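You operate a simulated robot arm through the tools that you are given. There is no shell and no other tool.

You run a simulated robot arm. Do the job below in one go: nothing can be reset, and whatever is moved stays where it is left.

TASK
Set the controls near the top of mould 63. At the end: the test box rocker is set to sensor; the blue-washer bolt is turned to loose; the white-washer bolt is turned to loose; the socket lever is set to free; whatever was shut is shut again. Leave all else as you found it, and nothing knocked over. The socket lever goes to its stop.

Only the result counts: the job must be done as asked and must still hold three seconds after the hand-in. Knocking over, shifting, dropping, spilling or breaking anything else fails it.

THE ROBOT
A 7-joint arm with a two-finger parallel gripper, fixed in place. Base frame: the origin is on the floor under the middle of its stand, x ahead of it, y to its left, z up. Units: mm, degrees, N and s.
It reaches about 1247 mm from its shoulder. Its first joint turns from -132.0 to 132.0 degrees. Payload 3.91 kg.
Tool frame: the origin (TCP) lies between the finger pads and is the grasp point; the fingertips stand 30 mm ahead of it; z points along the fingers, y is the line along which they close. Largest opening 110 mm; finger width 20, thickness 10; the body of the gripper, 48 by 112 mm, starts 55 mm behind the TCP.
Orientation is that of the tool frame in the base frame, as a unit quaternion [x, y, z, w]. With the fingers straight down and closing along the base's y, the tool's x points along the base's -x, its y along +y and its z along -z.

THE INTERFACE
- The arm moves only by the tool nudge_tool. Its arguments are lists of equal length, an entry for each row: "slide": the shift along the base's x, y, z in units of 250 mm (1.0 is 250 mm), a list of three; "delta_rot": the turn, a rotation vector about the base's x, y, z in units of 60 degrees (1.0 is 60 degrees), a list of three. In form: {"slide": [[dx, dy, dz], ...], "delta_rot": [[rx, ry, rz], ...]}. A call has 1 to 20 rows; each row is the pose to reach, as a shift and turn from the pose commanded when the call began. "claw" is the closure, from 0 (fully open) to 1 (shut), set as the call begins (left out, the last holds). A call with a number of a shift or a turn outside -1 to 1 is refused whole. A row lasts 0.2 s, in which the tool goes at most 50 mm and 8.6 degrees; a call with a longer step from one row to the next is refused whole, and so is a gripper value outside its range. A pose out of reach is approached as far as the arm can. The call stops where the force on the tool passes 40 N (or 10 N more than at its start, if that is more) or the arm is blocked; 0.2 s more then pass. The fingers move at their own pace (about 108 mm/s each) and stop on an object; they squeeze with about 40 N. The grip force told is the motor's: it shows also when the fingers shut on nothing. Time passes only in rows, and 0.2 s behind the last, so rows that repeat a pose let the fingers close. The reply holds the time, the measured pose of the TCP, the force on the tool along the base axes, the opening and the grip force, in the units named above and with some noise, with the torque about the TCP (base axes, N m) and any sound that the robot's microphone picked up, and new pictures: "views" is both (left out), scene, wrist or none.
- Cameras (640 x 400 px; columns grow to the right, rows downward): "scene" is fixed at [415.1, 648.6, 1525.3]; the picture's right is [0.31, 0.95, 0.00], its down [0.90, -0.30, -0.31] and it looks along [-0.29, 0.10, -0.95] (base axes); focal length 290 px, centre (320, 200). "wrist" rides on the gripper at [72, 17, -103] in the tool frame; the picture's right is [-0.23, 0.97, 0.00], its down [-0.76, -0.18, -0.62] and it looks along [-0.61, -0.14, 0.78] (tool axes); focal length 222 px, centre (320, 200). There is no depth. A picture from a camera that has moved, and an enlarged one, comes with that camera's place and axes in the base frame and with its lens. The place of the scene camera against the robot may be out by one fixed shift of up to 18 mm in any direction.
- zoom(camera, box): a new picture of the part [left, top, right, bottom] of that camera's present view, enlarged. No time passes.
- close_job(): hands the job in; it is judged then, once.

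Places have to be worked out from the pictures, the camera data and where the tool is seen. Open the gripper and draw the arm clear of the work before you hand the job in, unless the task says otherwise.

The tools are called as a command line: name --argument value ..., lists and objects as JSON in quotes. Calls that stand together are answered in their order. nudge_tool: Moves the arm, as the interface text tells. Its arguments: {"type":"object","properties":{"slide":{"type":"array","items":{"type":"array","items":{"type":"number"}}},"delta_rot":{"type":"array","items":{"type":"array","items":{"type":"number"}}},"claw":{"type":"number"},"views":{"type":"string","enum":["both","scene","wrist","none"]}},"required":["slide","delta_rot"]} The other tools are called the same way: zoom (camera, box) takes an enlarged picture of a part of a camera's view; close_job () hands the job in.

At the start:

```text
time_s: 0.0
position: [39.2, 547.2, 1108.7]
ee_rot: [0.0, 1.0, -0.001, 0.0]
wrist_force: [-0.5, 0.0, -0.7]
moment: [0.0, -0.03, 0.0]
finger_gap: 110.1
finger_force: 0.1
```

scene: 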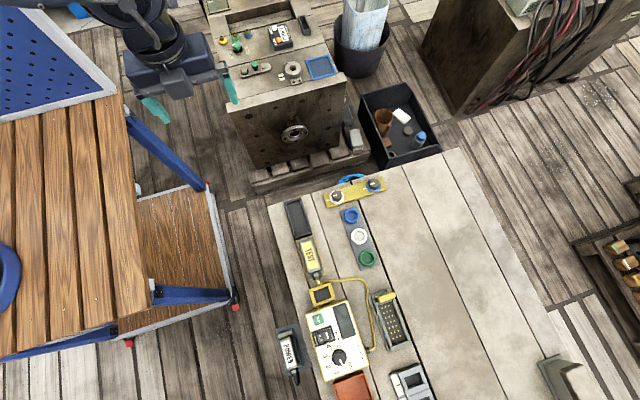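
wrist: 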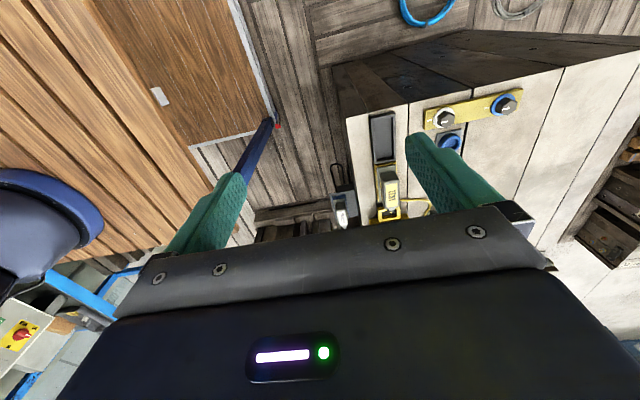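

I start by enlarging the scene pictures to find mould 63 and its controls.

zoom --camera "scene" --box '[260, 160, 420, 260]'

zoom --camera "scene" --box '[260, 260, 460, 400]'

zoom --camera "scene" --box '[190, 0, 380, 120]'

zoom --camera "wrist" --box '[320, 60, 560, 230]'

```text
4.00 times, centred on (340, 210) of scene
camera zoom: at [415.1, 648.6, 1525.3], right [0.31, 0.95, 0.0], down [0.9, -0.3, -0.31], along [-0.29, 0.1, -0.95], focal length 1161 px, centre (240, 160)
```

zoom: 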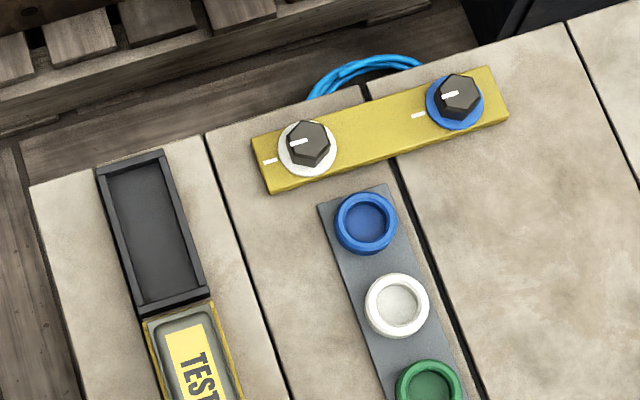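

```text
2.86 times, centred on (360, 330) of scene
camera zoom: at [415.1, 648.6, 1525.3], right [0.31, 0.95, 0.0], down [0.9, -0.3, -0.31], along [-0.29, 0.1, -0.95], focal length 829 px, centre (206, -171)
```

zoom: 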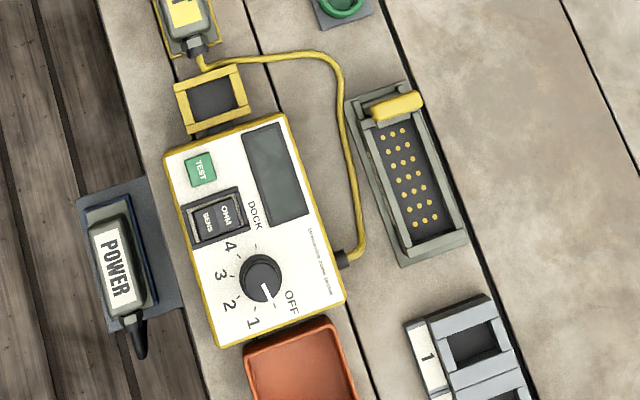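

```text
3.33 times, centred on (285, 60) of scene
camera zoom: at [415.1, 648.6, 1525.3], right [0.31, 0.95, 0.0], down [0.9, -0.3, -0.31], along [-0.29, 0.1, -0.95], focal length 967 px, centre (437, 667)
```

zoom: 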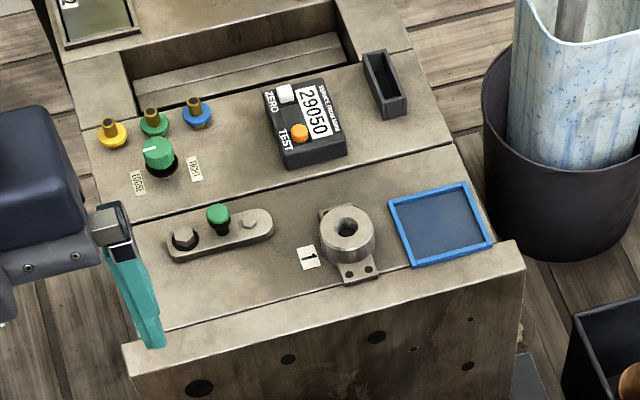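

```text
2.35 times, centred on (440, 145) of wrist
camera zoom: at [-34.4, 564.7, 1210.7], right [0.23, 0.97, 0.0], down [0.76, -0.18, 0.62], along [0.61, -0.14, -0.78], focal length 523 px, centre (38, 329)
```

zoom: 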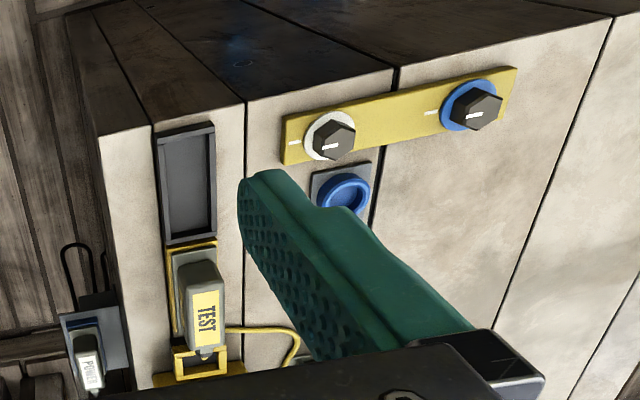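

The controls sit on the front block's top, at about z 740: bolts near (179, 899), test box near (544, 660) and socket near (519, 802). I move the wrist camera over it, staying high, to look closer and check which mould is 63.

nudge_tool --slide '[[0.14, 0.08, 0], [0.28, 0.16, 0], [0.43, 0.24, 0], [0.57, 0.33, 0], [0.71, 0.41, 0], [0.86, 0.49, 0], [1.0, 0.57, 0]]' --delta_rot '[[0, 0, 0], [0, 0, 0], [0, 0, 0], [0, 0, 0], [0, 0, 0], [0, 0, 0], [0, 0, 0]]' --views "both"

```text
time_s: 1.6
position: [289.2, 692.4, 1105.7]
ee_rot: [0.001, 1.0, 0.001, 0.0]
wrist_force: [-1.2, -0.6, 0.1]
moment: [0.02, -0.06, 0.0]
finger_gap: 110.0
finger_force: 0.0
camera wrist: at [215.8, 707.6, 1208.6], right [0.23, 0.97, 0.0], down [0.76, -0.18, 0.62], along [0.61, -0.14, -0.78], focal length 222 px, centre (320, 200)
```

scene: 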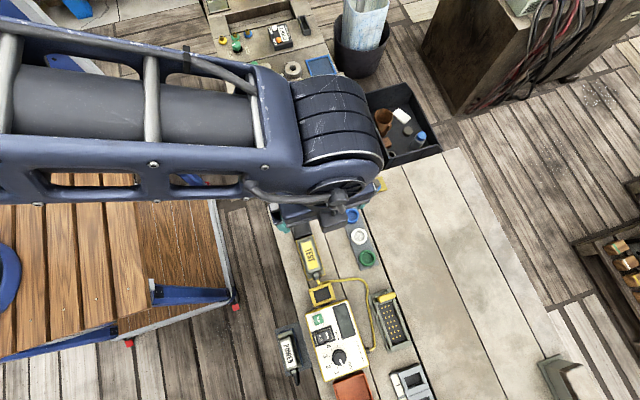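
wrist: 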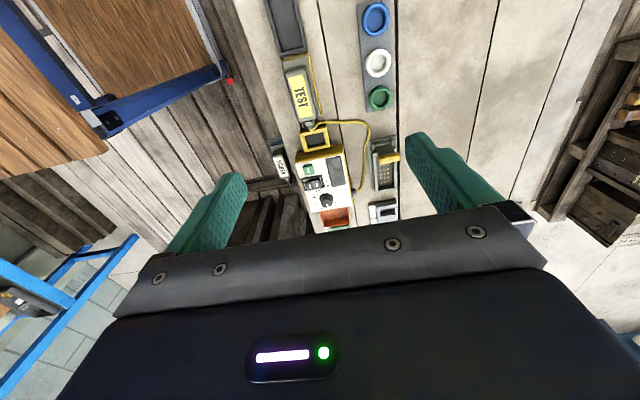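

The test box and socket come into view. I move further over them and lower down for detail.

nudge_tool --slide '[[0.16, 0.02, -0.1], [0.32, 0.04, -0.2], [0.48, 0.06, -0.3], [0.64, 0.08, -0.4], [0.8, 0.1, -0.5], [0.8, 0.1, -0.6]]' --delta_rot '[[0, 0, 0], [0, 0, 0], [0, 0, 0], [0, 0, 0], [0, 0, 0], [0, 0, 0]]' --views "both"

```text
time_s: 3.0
position: [490.5, 714.3, 959.7]
ee_rot: [0.001, 1.0, 0.0, -0.001]
wrist_force: [-0.5, 0.6, 0.3]
moment: [-0.01, -0.02, 0.02]
finger_gap: 110.0
finger_force: 0.0
camera wrist: at [416.0, 731.4, 1061.1], right [0.23, 0.97, 0.0], down [0.76, -0.18, 0.62], along [0.61, -0.14, -0.78], focal length 222 px, centre (320, 200)
```

scene: 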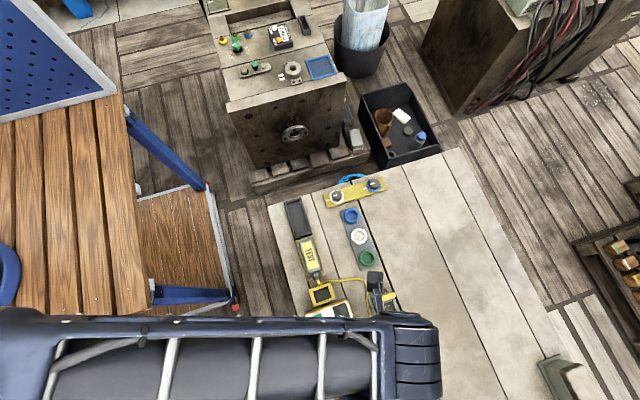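
wrist: 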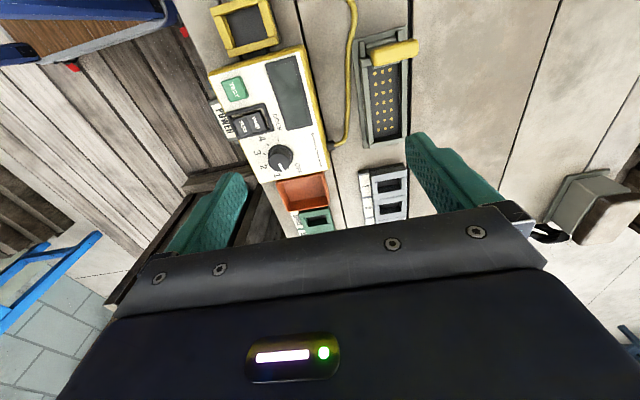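

zoom --camera "wrist" --box '[200, 0, 440, 150]'

zoom --camera "wrist" --box '[200, 60, 320, 180]'

zoom --camera "wrist" --box '[330, 20, 430, 160]'

zoom --camera "wrist" --box '[260, 150, 420, 240]'

```text
2.67 times, centred on (320, 75) of wrist
camera zoom: at [416.0, 731.4, 1061.1], right [0.23, 0.97, 0.0], down [0.76, -0.18, 0.62], along [0.61, -0.14, -0.78], focal length 592 px, centre (320, 533)
```

zoom: 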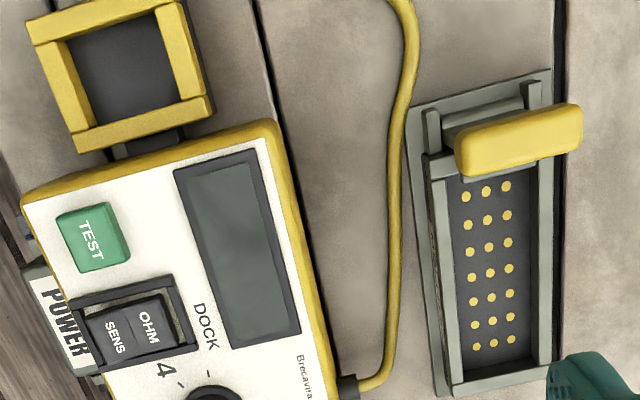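

```text
3.33 times, centred on (260, 120) of wrist
camera zoom: at [416.0, 731.4, 1061.1], right [0.23, 0.97, 0.0], down [0.76, -0.18, 0.62], along [0.61, -0.14, -0.78], focal length 740 px, centre (520, 467)
```

zoom: 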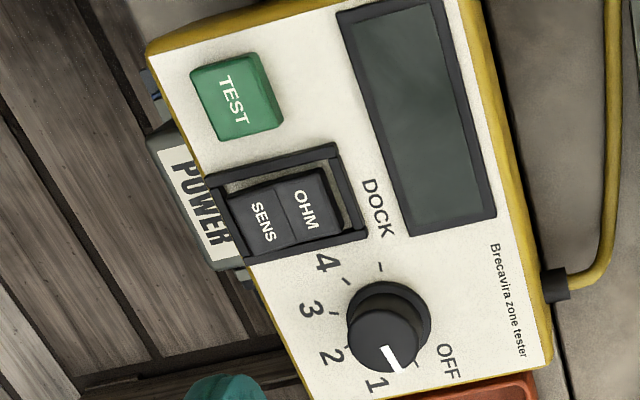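

```text
2.86 times, centred on (380, 90) of wrist
camera zoom: at [416.0, 731.4, 1061.1], right [0.23, 0.97, 0.0], down [0.76, -0.18, 0.62], along [0.61, -0.14, -0.78], focal length 635 px, centre (149, 514)
```

zoom: 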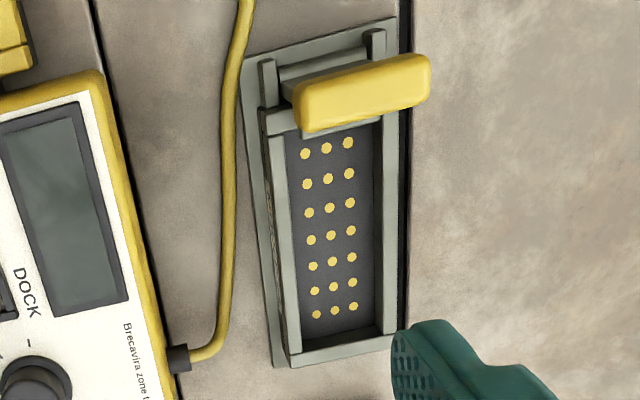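

```text
4.00 times, centred on (340, 195) of wrist
camera zoom: at [416.0, 731.4, 1061.1], right [0.23, 0.97, 0.0], down [0.76, -0.18, 0.62], along [0.61, -0.14, -0.78], focal length 888 px, centre (240, 220)
```

zoom: 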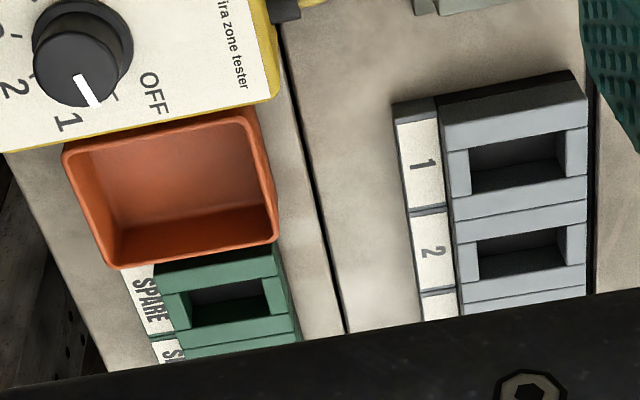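

I see the OHM/SENS rocker in a frame and the pin socket with a yellow lever. I look farther along +x for more items, any covers and the mould number plate.

nudge_tool --slide '[[0.16, 0.04, 0.1], [0.32, 0.08, 0.2], [0.48, 0.12, 0.3], [0.64, 0.16, 0.3], [0.8, 0.2, 0.3]]' --delta_rot '[[0, 0, 0], [0, 0, 0], [0, 0, 0], [0, 0, 0], [0, 0, 0]]' --views "both"

```text
time_s: 4.2
position: [688.8, 766.9, 1032.4]
ee_rot: [-0.001, 1.0, 0.0, 0.001]
wrist_force: [-0.6, -0.8, 0.5]
moment: [-0.01, -0.08, 0.02]
finger_gap: 110.0
finger_force: 0.0
camera wrist: at [615.7, 783.4, 1136.5], right [0.23, 0.97, 0.0], down [0.76, -0.18, 0.62], along [0.61, -0.14, -0.78], focal length 222 px, centre (320, 200)
```

scene: 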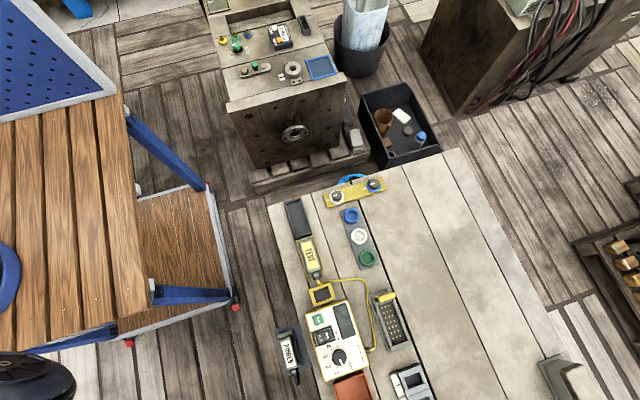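
wrist: 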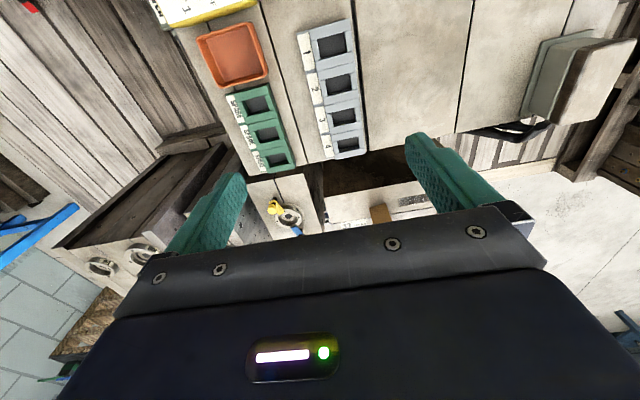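

zoom --camera "wrist" --box '[190, 0, 430, 150]'

zoom --camera "wrist" --box '[240, 160, 440, 250]'

zoom --camera "wrist" --box '[460, 0, 640, 180]'

zoom --camera "scene" --box '[510, 320, 640, 400]'

zoom --camera "scene" --box '[220, 100, 450, 210]'

zoom --camera "scene" --box '[200, 0, 340, 90]'

```text
2.67 times, centred on (310, 75) of wrist
camera zoom: at [615.7, 783.4, 1136.5], right [0.23, 0.97, 0.0], down [0.76, -0.18, 0.62], along [0.61, -0.14, -0.78], focal length 592 px, centre (347, 533)
```

zoom: 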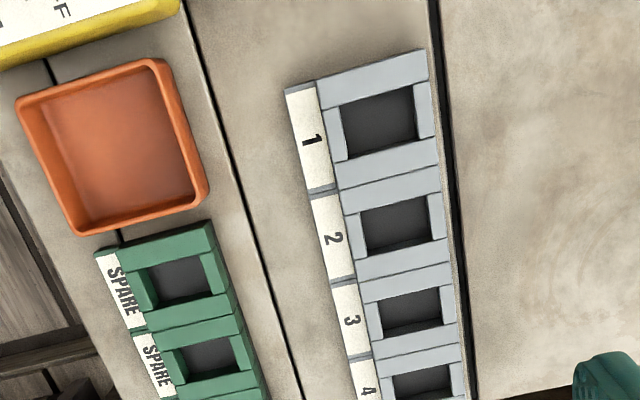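

```text
3.20 times, centred on (340, 205) of wrist
camera zoom: at [615.7, 783.4, 1136.5], right [0.23, 0.97, 0.0], down [0.76, -0.18, 0.62], along [0.61, -0.14, -0.78], focal length 711 px, centre (256, 184)
```

zoom: 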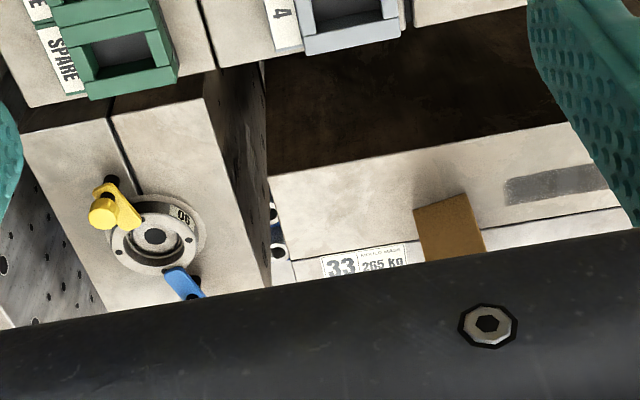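

```text
2.22 times, centred on (550, 90) of wrist
camera zoom: at [615.7, 783.4, 1136.5], right [0.23, 0.97, 0.0], down [0.76, -0.18, 0.62], along [0.61, -0.14, -0.78], focal length 494 px, centre (-191, 444)
```

zoom: 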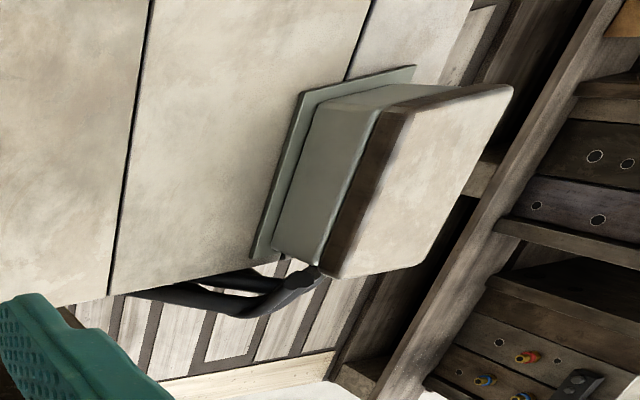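

```text
4.92 times, centred on (575, 360) of scene
camera zoom: at [415.1, 648.6, 1525.3], right [0.31, 0.95, 0.0], down [0.9, -0.3, -0.31], along [-0.29, 0.1, -0.95], focal length 1429 px, centre (-935, -588)
```

zoom: 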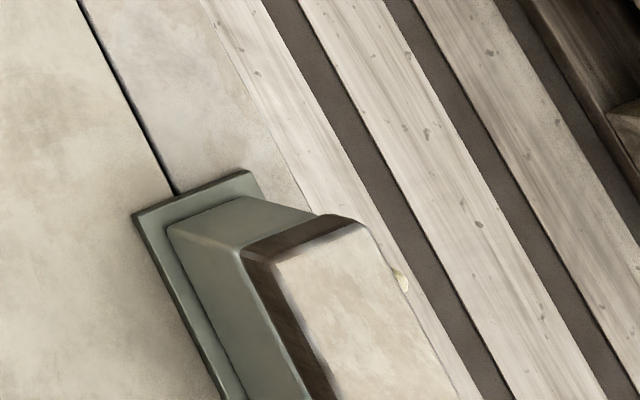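

```text
2.78 times, centred on (335, 155) of scene
camera zoom: at [415.1, 648.6, 1525.3], right [0.31, 0.95, 0.0], down [0.9, -0.3, -0.31], along [-0.29, 0.1, -0.95], focal length 808 px, centre (278, 325)
```

zoom: 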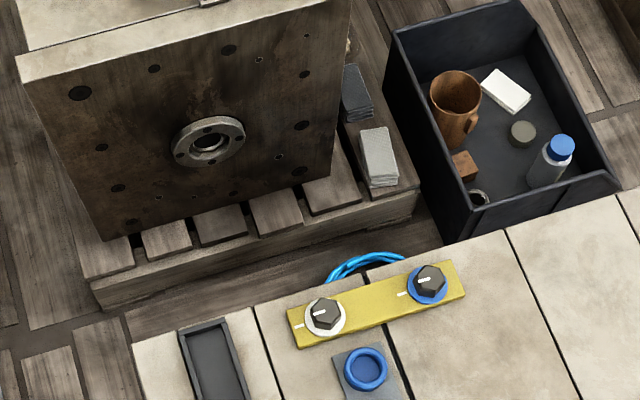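

```text
4.44 times, centred on (270, 45) of scene
camera zoom: at [415.1, 648.6, 1525.3], right [0.31, 0.95, 0.0], down [0.9, -0.3, -0.31], along [-0.29, 0.1, -0.95], focal length 1290 px, centre (542, 889)
```

zoom: 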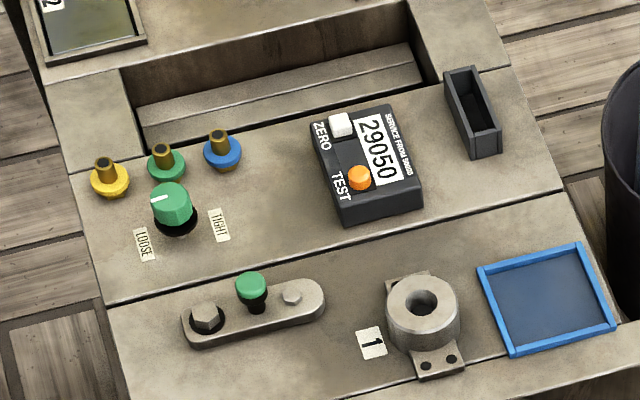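

The plate at +x reads 33, so that is another mould, and the tester, washer bolts and lever socket are all on the near block. I move back to the bolts for a close look and to search for TIGHT/LOOSE marks.

nudge_tool --slide '[[-0.16, 0.08, 0], [-0.34, 0.1, 0], [-0.52, 0.12, 0], [-0.7, 0.14, 0], [-0.88, 0.16, 0], [-1.0, 0.2, 0]]' --delta_rot '[[0, 0, 0], [0, 0, 0], [0, 0, 0], [0, 0, 0], [0, 0, 0], [0, 0, 0]]' --views "none"

nudge_tool --slide '[[-0.18, 0.04, 0], [-0.36, 0.08, -0.04], [-0.54, 0.12, -0.08], [-0.72, 0.16, -0.12], [-0.9, 0.2, -0.16], [-1.0, 0.24, -0.3]]' --delta_rot '[[0, 0, 0], [0, 0, 0], [0, 0, 0], [0, 0, 0], [0, 0, 0], [0, 0, 0]]' --views "both"

```text
time_s: 5.6
position: [440.0, 815.1, 1033.2]
ee_rot: [0.0, 1.0, 0.0, 0.0]
wrist_force: [0.4, 0.2, 1.0]
moment: [-0.01, 0.05, 0.0]
finger_gap: 110.0
finger_force: 0.0
```

```text
time_s: 7.0
position: [189.8, 878.1, 958.3]
ee_rot: [0.001, 1.0, 0.001, 0.0]
wrist_force: [-0.2, -0.3, 0.7]
moment: [0.02, -0.01, 0.0]
finger_gap: 110.1
finger_force: 0.1
camera wrist: at [115.8, 894.2, 1061.3], right [0.23, 0.97, 0.0], down [0.76, -0.18, 0.62], along [0.61, -0.14, -0.78], focal length 222 px, centre (320, 200)
```

scene: 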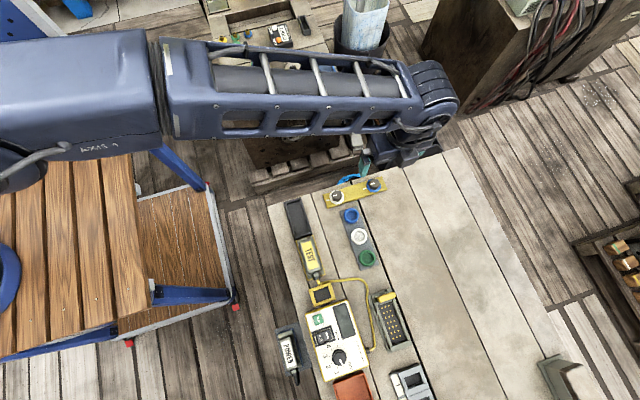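
wrist: 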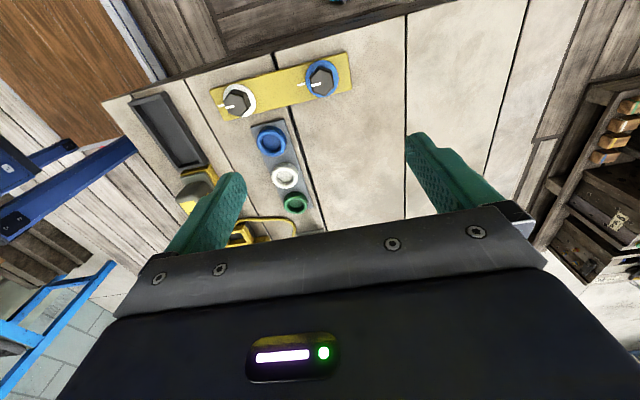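

zoom --camera "wrist" --box '[190, 40, 370, 152]'

zoom --camera "wrist" --box '[120, 90, 320, 250]'

zoom --camera "wrist" --box '[530, 70, 640, 270]'

zoom --camera "wrist" --box '[200, 0, 440, 60]'

```text
3.56 times, centred on (280, 96) of wrist
camera zoom: at [115.8, 894.2, 1061.3], right [0.23, 0.97, 0.0], down [0.76, -0.18, 0.62], along [0.61, -0.14, -0.78], focal length 790 px, centre (462, 570)
```

zoom: 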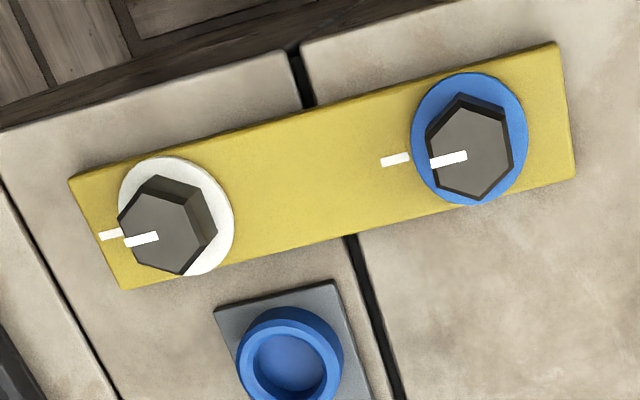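

```text
2.50 times, centred on (220, 170) of wrist
camera zoom: at [115.8, 894.2, 1061.3], right [0.23, 0.97, 0.0], down [0.76, -0.18, 0.62], along [0.61, -0.14, -0.78], focal length 555 px, centre (570, 275)
```

zoom: 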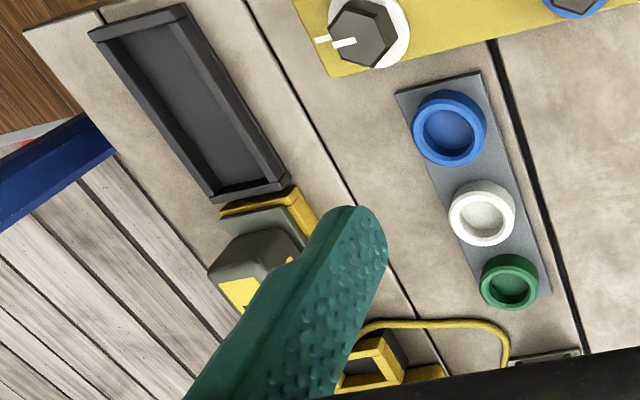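

```text
2.00 times, centred on (585, 170) of wrist
camera zoom: at [115.8, 894.2, 1061.3], right [0.23, 0.97, 0.0], down [0.76, -0.18, 0.62], along [0.61, -0.14, -0.78], focal length 444 px, centre (-210, 260)
```

zoom: 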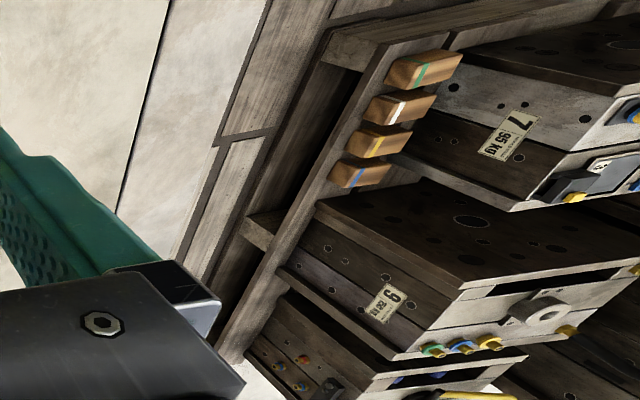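

```text
2.67 times, centred on (320, 30) of wrist
camera zoom: at [115.8, 894.2, 1061.3], right [0.23, 0.97, 0.0], down [0.76, -0.18, 0.62], along [0.61, -0.14, -0.78], focal length 592 px, centre (320, 653)
```

zoom: 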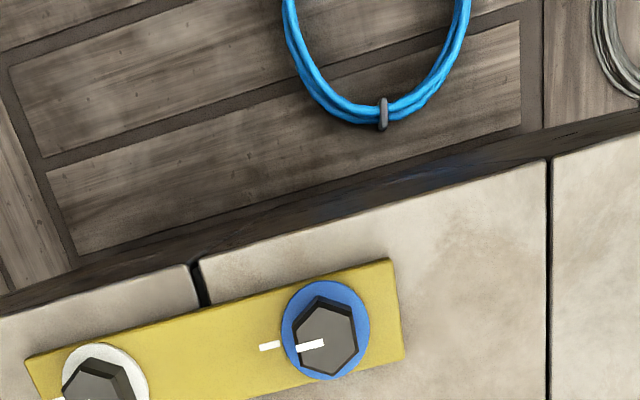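

Both bolts have their white line against a tick on the strap, which looks like a tight witness mark, and I see no labels. Next I fly to the test box for a close look at the rocker and its frame.

nudge_tool --slide '[[0.08, -0.06, 0.1], [0.2, -0.16, 0.2], [0.34, -0.28, 0.2], [0.48, -0.4, 0.2], [0.62, -0.52, 0.2], [0.76, -0.64, 0.2], [0.9, -0.76, 0.2], [1.0, -0.84, 0.2]]' --delta_rot '[[0, 0, 0], [0, 0, 0], [0, 0, 0], [0, 0, 0], [0, 0, 0], [0, 0, 0], [0, 0, 0], [0, 0, 0]]' --views "none"

nudge_tool --slide '[[0.1, -0.08, -0.1], [0.16, -0.1, -0.25], [0.16, -0.11, -0.36]]' --delta_rot '[[0, 0, 0], [0, 0, 0], [0, 0, 0]]' --views "wrist"

```text
time_s: 8.8
position: [438.1, 665.8, 1007.2]
ee_rot: [0.0, 1.0, 0.0, 0.0]
wrist_force: [-0.8, -0.2, -0.3]
moment: [-0.02, 0.0, 0.0]
finger_gap: 110.0
finger_force: 0.0
```

```text
time_s: 9.6
position: [477.6, 637.3, 918.6]
ee_rot: [0.001, 1.0, 0.001, -0.001]
wrist_force: [-0.9, -0.4, -0.1]
moment: [0.03, 0.0, -0.03]
finger_gap: 110.0
finger_force: 0.0
camera wrist: at [404.7, 653.6, 1021.2], right [0.23, 0.97, 0.0], down [0.76, -0.18, 0.62], along [0.61, -0.14, -0.78], focal length 222 px, centre (320, 200)
```

wrist: 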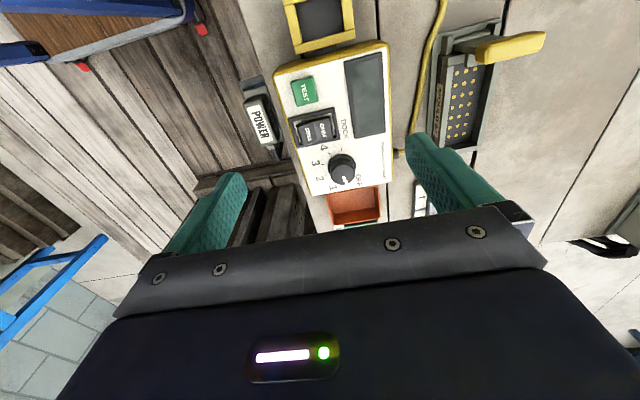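

zoom --camera "wrist" --box '[270, 60, 400, 190]'

zoom --camera "wrist" --box '[280, 70, 360, 150]'

zoom --camera "wrist" --box '[400, 10, 560, 150]'

```text
3.08 times, centred on (335, 125) of wrist
camera zoom: at [404.7, 653.6, 1021.2], right [0.23, 0.97, 0.0], down [0.76, -0.18, 0.62], along [0.61, -0.14, -0.78], focal length 684 px, centre (274, 431)
```

zoom: 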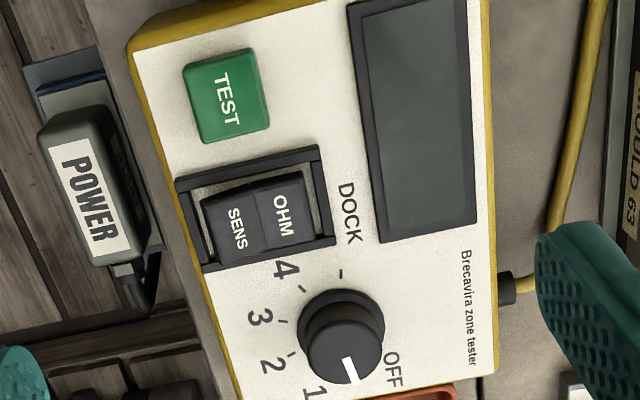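

```text
5.00 times, centred on (320, 110) of wrist
camera zoom: at [404.7, 653.6, 1021.2], right [0.23, 0.97, 0.0], down [0.76, -0.18, 0.62], along [0.61, -0.14, -0.78], focal length 1111 px, centre (320, 650)
```

zoom: 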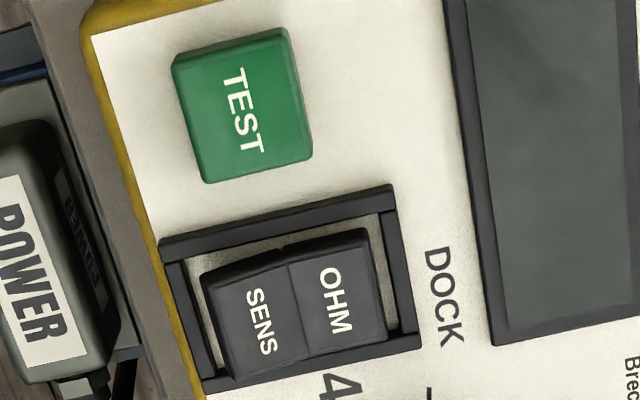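

```text
2.86 times, centred on (480, 80) of wrist
camera zoom: at [404.7, 653.6, 1021.2], right [0.23, 0.97, 0.0], down [0.76, -0.18, 0.62], along [0.61, -0.14, -0.78], focal length 635 px, centre (-137, 543)
```

zoom: 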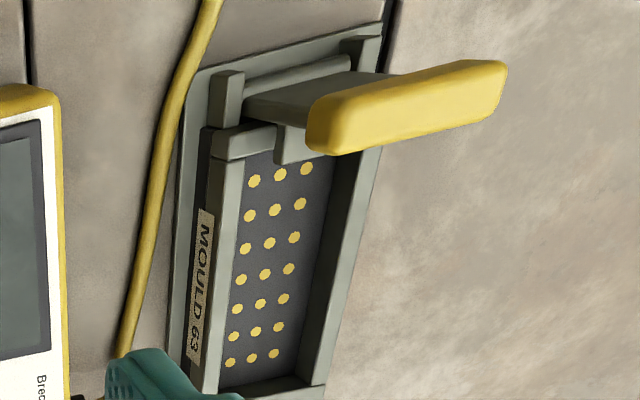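

The socket carries the label MOULD 63, so this is the right block. Two views put the rocker middle near (488, 630, 807), with the SENS half on the −y side and apparently raised. I place the open −y finger above the SENS half, still about 30 mm clear, to check alignment.

nudge_tool --slide '[[0.02, 0.12, -0.05], [0.036, 0.18, -0.12], [0.036, 0.18, -0.19], [0.036, 0.18, -0.19]]' --delta_rot '[[0, 0, 0], [0, 0, 0], [0, 0, 0], [0, 0, 0]]' --views "both"

zoom --camera "wrist" --box '[190, 90, 350, 220]'

```text
time_s: 10.6
position: [488.3, 682.9, 870.0]
ee_rot: [0.0, 1.0, 0.0, 0.0]
wrist_force: [0.2, -0.3, 0.0]
moment: [0.01, 0.01, -0.01]
finger_gap: 109.8
finger_force: 0.0
camera wrist: at [414.4, 699.1, 973.2], right [0.23, 0.97, 0.0], down [0.76, -0.18, 0.62], along [0.61, -0.14, -0.78], focal length 222 px, centre (320, 200)
```

scene: 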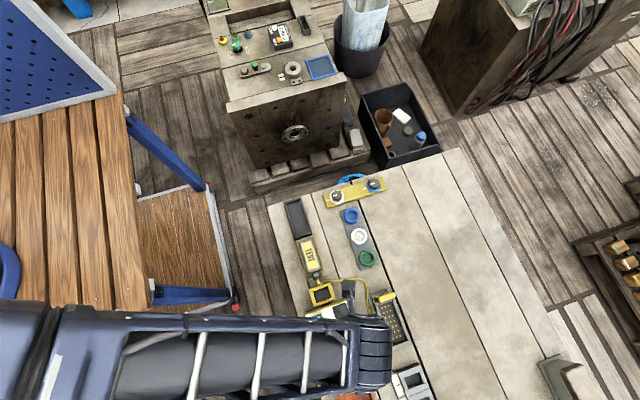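
wrist: 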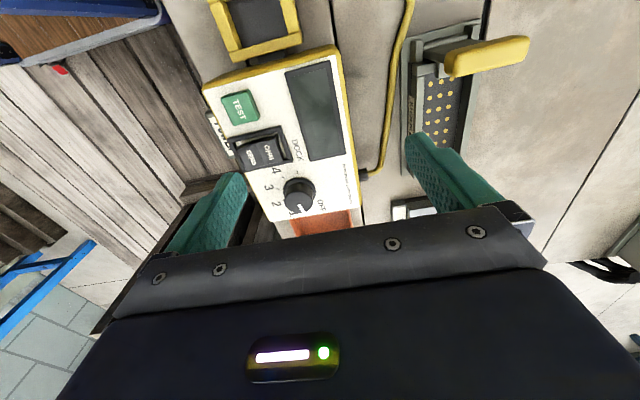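

```text
3.08 times, centred on (270, 155) of wrist
camera zoom: at [414.4, 699.1, 973.2], right [0.23, 0.97, 0.0], down [0.76, -0.18, 0.62], along [0.61, -0.14, -0.78], focal length 684 px, centre (474, 338)
```

zoom: 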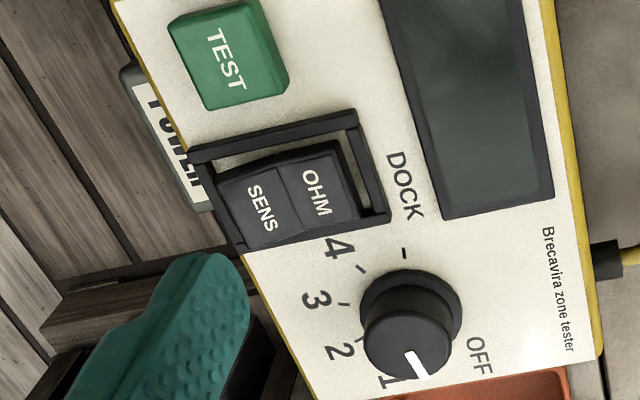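

The finger lines up with the SENS half, estimated at (489.5, 622, 808), and the rocker stands proud of its frame. I descend slowly onto it, reading force and sound.

nudge_tool --slide '[[0.005, 0, -0.04], [0.005, 0, -0.08], [0.005, 0, -0.104], [0.005, 0, -0.112], [0.005, 0, -0.12], [0.005, 0, -0.128], [0.005, 0, -0.136], [0.005, 0, -0.14]]' --delta_rot '[[0, 0, 0], [0, 0, 0], [0, 0, 0], [0, 0, 0], [0, 0, 0], [0, 0, 0], [0, 0, 0], [0, 0, 0]]' --views "wrist"

zoom --camera "wrist" --box '[170, 130, 330, 230]'

```text
time_s: 12.4
position: [489.8, 682.5, 835.0]
ee_rot: [0.0, 1.0, -0.001, 0.0]
wrist_force: [0.0, -0.7, 0.4]
moment: [0.02, -0.01, -0.01]
finger_gap: 110.0
finger_force: 0.0
camera wrist: at [415.6, 699.4, 938.5], right [0.23, 0.97, 0.0], down [0.76, -0.18, 0.62], along [0.61, -0.14, -0.78], focal length 222 px, centre (320, 200)
```

wrist: 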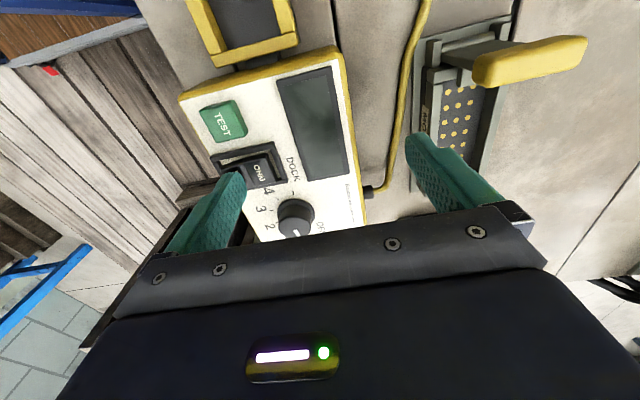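

```text
4.00 times, centred on (250, 180) of wrist
camera zoom: at [415.6, 699.4, 938.5], right [0.23, 0.97, 0.0], down [0.76, -0.18, 0.62], along [0.61, -0.14, -0.78], focal length 888 px, centre (600, 280)
```

zoom: 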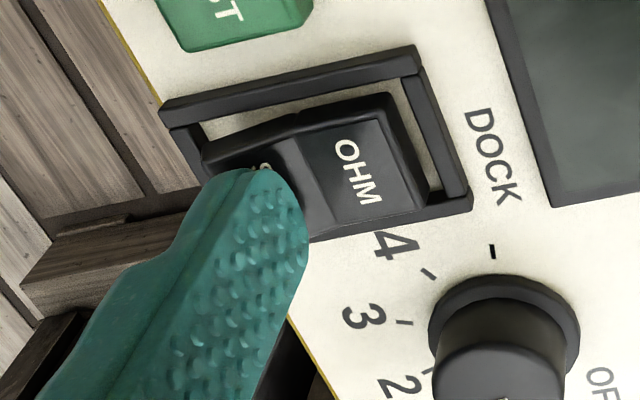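

No contact yet with the fingertip at about z 806. I continue in 1.5 mm steps.

nudge_tool --slide '[[0, 0, -0.006], [0, 0, -0.012], [0, 0, -0.018], [0, 0, -0.024]]' --delta_rot '[[0, 0, 0], [0, 0, 0], [0, 0, 0], [0, 0, 0]]' --views "wrist"

zoom --camera "wrist" --box '[170, 130, 330, 230]'

```text
time_s: 13.4
position: [489.2, 682.1, 830.7]
ee_rot: [-0.001, 1.0, 0.001, 0.0]
wrist_force: [-4.6, -7.7, 23.3]
moment: [-1.56, 0.18, -0.07]
finger_gap: 110.0
finger_force: 0.0
camera wrist: at [415.3, 699.0, 934.1], right [0.23, 0.97, 0.0], down [0.76, -0.18, 0.62], along [0.61, -0.14, -0.78], focal length 222 px, centre (320, 200)
```

wrist: 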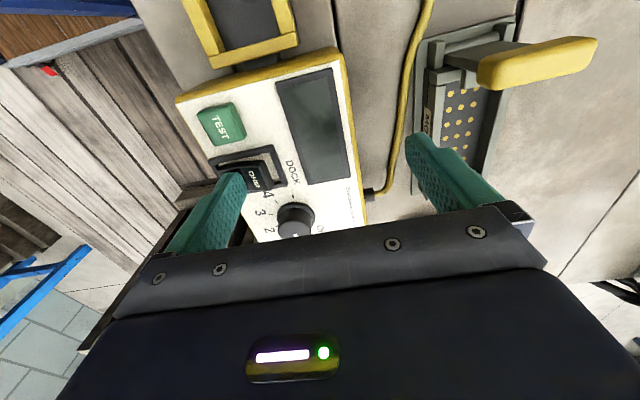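

```text
4.00 times, centred on (250, 180) of wrist
camera zoom: at [415.3, 699.0, 934.1], right [0.23, 0.97, 0.0], down [0.76, -0.18, 0.62], along [0.61, -0.14, -0.78], focal length 888 px, centre (600, 280)
```

zoom: 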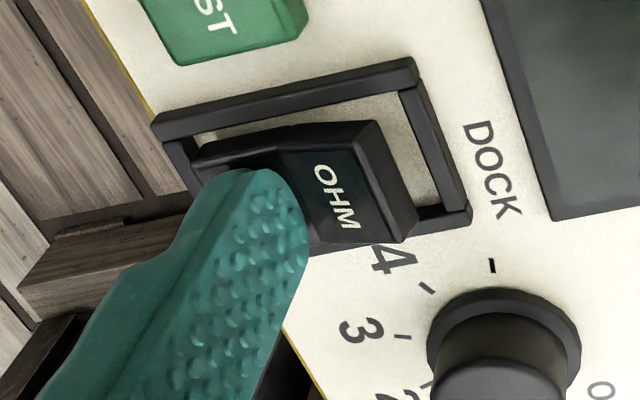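

The OHM half has risen and SENS is pressed, at 23 N. I lift off straight up and check that it stays.

nudge_tool --slide '[[0, 0, 0.02], [0, 0, 0.06], [0, 0, 0.14], [0, 0, 0.24]]' --delta_rot '[[0, 0, 0], [0, 0, 0], [0, 0, 0], [0, 0, 0]]' --views "wrist"

zoom --camera "wrist" --box '[190, 80, 350, 200]'

zoom --camera "wrist" --box '[390, 10, 540, 150]'

```text
time_s: 14.4
position: [488.0, 683.0, 890.0]
ee_rot: [0.0, 1.0, 0.0, 0.0]
wrist_force: [0.0, -0.1, -0.7]
moment: [0.0, 0.0, 0.02]
finger_gap: 110.1
finger_force: 0.1
camera wrist: at [414.7, 699.6, 991.7], right [0.23, 0.97, 0.0], down [0.76, -0.18, 0.62], along [0.61, -0.14, -0.78], focal length 222 px, centre (320, 200)
```

wrist: 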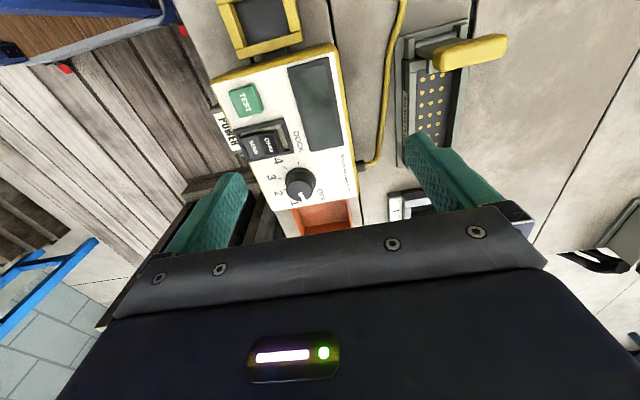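

```text
3.33 times, centred on (270, 140) of wrist
camera zoom: at [414.7, 699.6, 991.7], right [0.23, 0.97, 0.0], down [0.76, -0.18, 0.62], along [0.61, -0.14, -0.78], focal length 740 px, centre (487, 400)
```

zoom: 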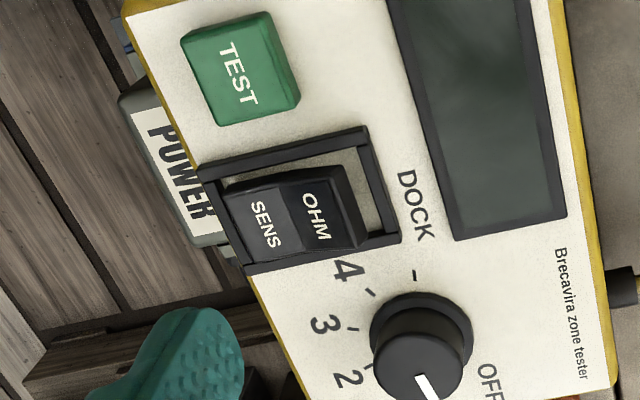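

```text
2.86 times, centred on (465, 80) of wrist
camera zoom: at [414.7, 699.6, 991.7], right [0.23, 0.97, 0.0], down [0.76, -0.18, 0.62], along [0.61, -0.14, -0.78], focal length 635 px, centre (-94, 543)
```

zoom: 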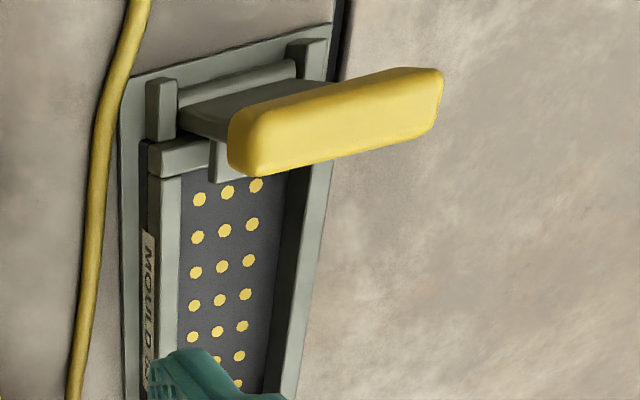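

The rocker now shows SENS pressed. I estimate the lever's rod at about (452, 793, 758) and its handle at about (455, 795, 811). Before touching it, I look at it from farther back in −x with the tool tilted, to see how it swings.

nudge_tool --slide '[[-0.15, 0.05, 0.05], [-0.3, 0.12, 0.1], [-0.45, 0.2, 0.1], [-0.6, 0.3, 0.1], [-0.75, 0.38, 0.08], [-0.85, 0.42, 0.04]]' --delta_rot '[[0, -0.1, 0], [0, -0.2, 0], [0, -0.3, 0], [0, -0.4, 0], [0, -0.5, 0], [0, -0.5, 0]]' --views "both"

```text
time_s: 15.8
position: [277.2, 790.5, 898.5]
ee_rot: [0.001, 0.966, 0.0, 0.26]
wrist_force: [0.4, 0.2, -0.2]
moment: [0.03, 0.08, 0.0]
finger_gap: 110.1
finger_force: 0.0
camera wrist: at [161.9, 806.2, 952.0], right [0.2, 0.97, 0.11], down [0.35, -0.18, 0.92], along [0.92, -0.14, -0.37], focal length 222 px, centre (320, 200)
```

scene: 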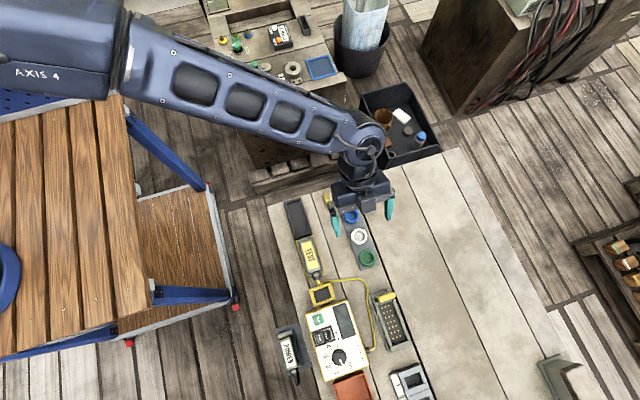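
wrist: 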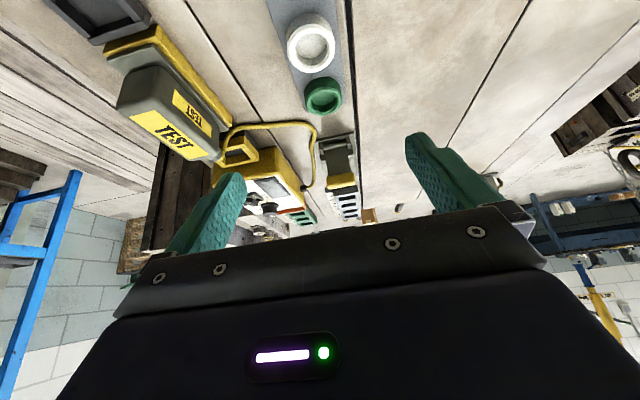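

zoom --camera "wrist" --box '[300, 120, 380, 240]'

zoom --camera "scene" --box '[360, 275, 420, 355]'

zoom --camera "scene" --box '[300, 280, 380, 390]'

```text
3.33 times, centred on (340, 180) of wrist
camera zoom: at [161.9, 806.2, 952.0], right [0.2, 0.97, 0.11], down [0.35, -0.18, 0.92], along [0.92, -0.14, -0.37], focal length 740 px, centre (253, 267)
```

zoom: 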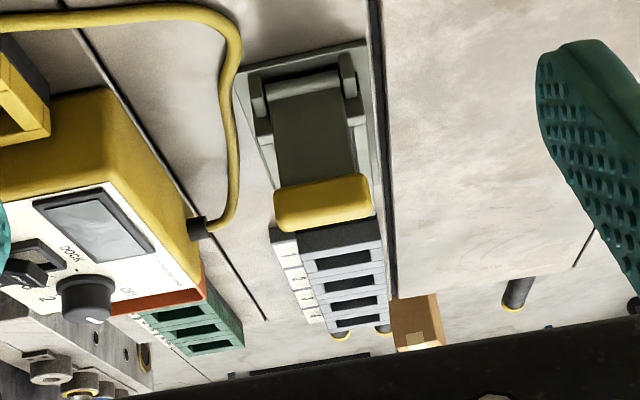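

```text
5.00 times, centred on (390, 315) of scene
camera zoom: at [415.1, 648.6, 1525.3], right [0.31, 0.95, 0.0], down [0.9, -0.3, -0.31], along [-0.29, 0.1, -0.95], focal length 1451 px, centre (-30, -375)
```

zoom: 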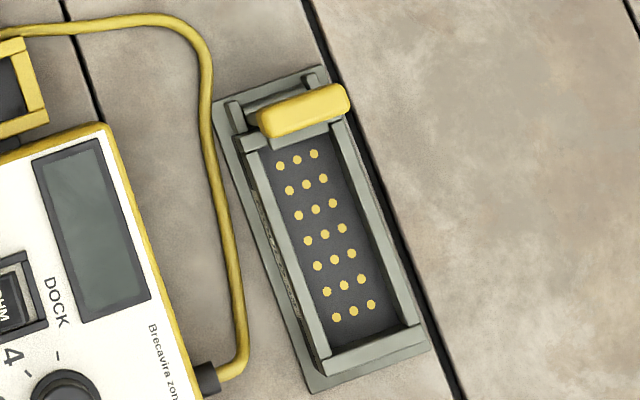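

```text
3.64 times, centred on (340, 335) of scene
camera zoom: at [415.1, 648.6, 1525.3], right [0.31, 0.95, 0.0], down [0.9, -0.3, -0.31], along [-0.29, 0.1, -0.95], focal length 1055 px, centre (247, -291)
```

zoom: 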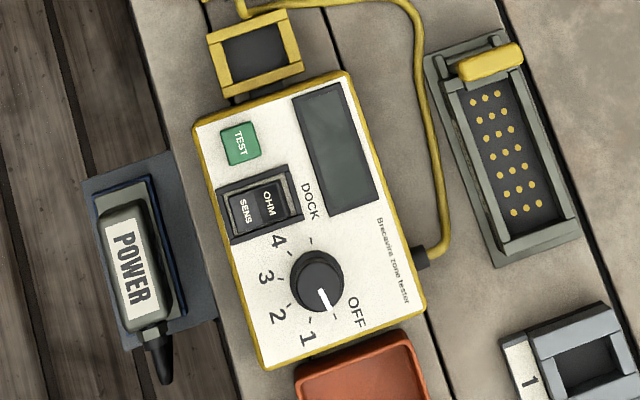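

From the −x side the lever stands upright: a grey arm between two posts, with a small nib hooking over the socket end. That looks like a latch that frees by swinging outward (−x). I return to vertical, close the fingers and hover over the socket's +x side of the handle to look from near.

nudge_tool --slide '[[0.1, 0.0, 0.05], [0.25, 0.01, 0.08], [0.4, 0.02, 0.08], [0.55, 0.03, 0.06], [0.7, 0.03, 0.03], [0.82, 0.03, 0.0], [0.82, 0.03, 0.0]]' --delta_rot '[[0, 0.1, 0], [0, 0.2, 0], [0, 0.3, 0], [0, 0.4, 0], [0, 0.5, 0], [0, 0.5, 0], [0, 0.5, 0]]' --claw 1.0 --views "wrist"

zoom --camera "wrist" --box '[240, 0, 400, 170]'

```text
time_s: 17.4
position: [481.9, 795.4, 898.7]
ee_rot: [0.0, 1.0, 0.0, 0.0]
wrist_force: [0.2, -0.8, -0.5]
moment: [-0.03, -0.01, 0.01]
finger_gap: 0.0
finger_force: 37.9
camera wrist: at [408.2, 811.4, 1002.2], right [0.23, 0.97, 0.0], down [0.76, -0.18, 0.62], along [0.61, -0.14, -0.78], focal length 222 px, centre (320, 200)
```

wrist: 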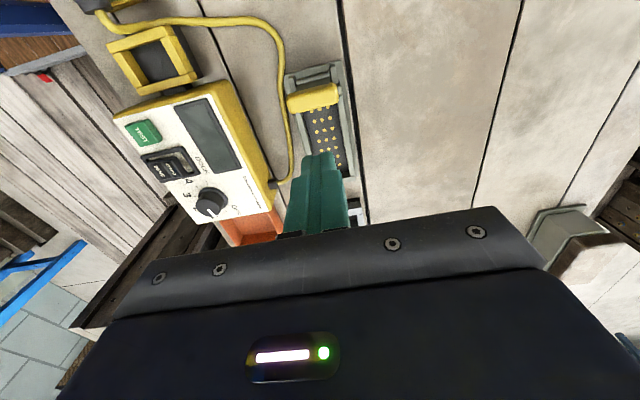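

```text
2.35 times, centred on (320, 85) of wrist
camera zoom: at [408.2, 811.4, 1002.2], right [0.23, 0.97, 0.0], down [0.76, -0.18, 0.62], along [0.61, -0.14, -0.78], focal length 523 px, centre (320, 471)
```

zoom: 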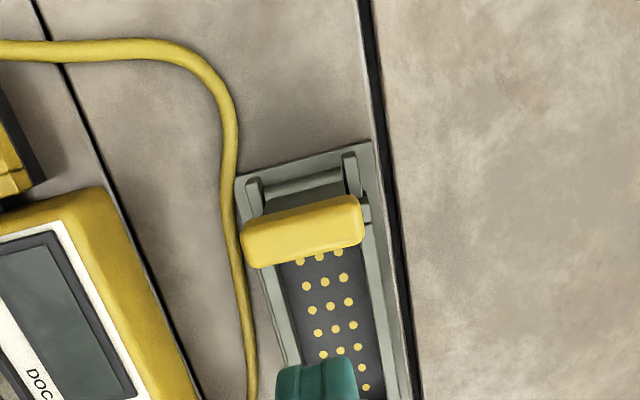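

Handle spans about x 446–465, y 769–821, centred near z 811. I lower the closed fingers on its +x side with about 6 mm of gap, tip to about z 799, well above the socket walls.

nudge_tool --slide '[[0.004, 0, -0.1], [0.004, 0, -0.18], [0.004, 0, -0.24], [0.004, 0, -0.286]]' --delta_rot '[[0, 0, 0], [0, 0, 0], [0, 0, 0], [0, 0, 0]]' --claw 1.0 --views "both"

zoom --camera "wrist" --box '[240, 40, 400, 210]'

```text
time_s: 18.4
position: [483.1, 796.4, 829.3]
ee_rot: [-0.001, 1.0, 0.0, 0.0]
wrist_force: [-0.6, -0.7, 0.4]
moment: [-0.02, 0.0, -0.01]
finger_gap: 0.0
finger_force: 37.6
camera wrist: at [409.0, 813.5, 931.7], right [0.23, 0.97, 0.0], down [0.76, -0.18, 0.62], along [0.61, -0.14, -0.78], focal length 222 px, centre (320, 200)
```

scene: 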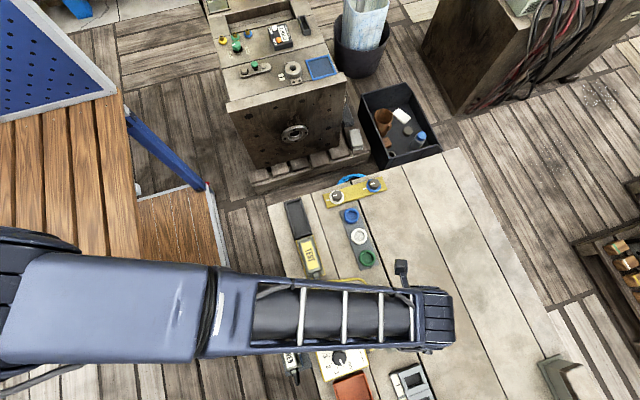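
wrist: 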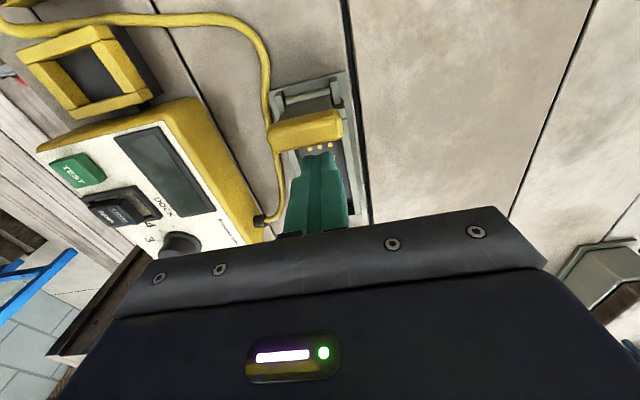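

```text
2.35 times, centred on (320, 125) of wrist
camera zoom: at [409.0, 813.5, 931.7], right [0.23, 0.97, 0.0], down [0.76, -0.18, 0.62], along [0.61, -0.14, -0.78], focal length 523 px, centre (320, 376)
```

zoom: 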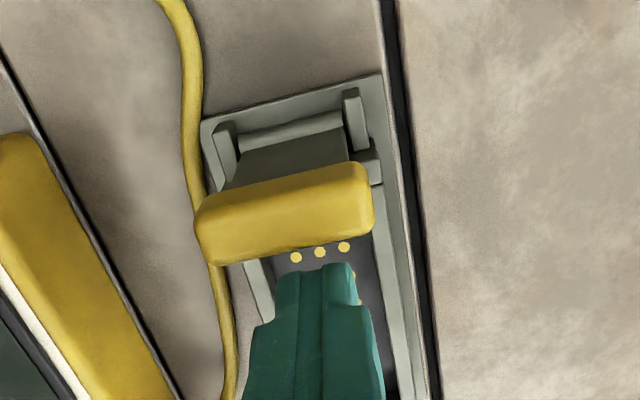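

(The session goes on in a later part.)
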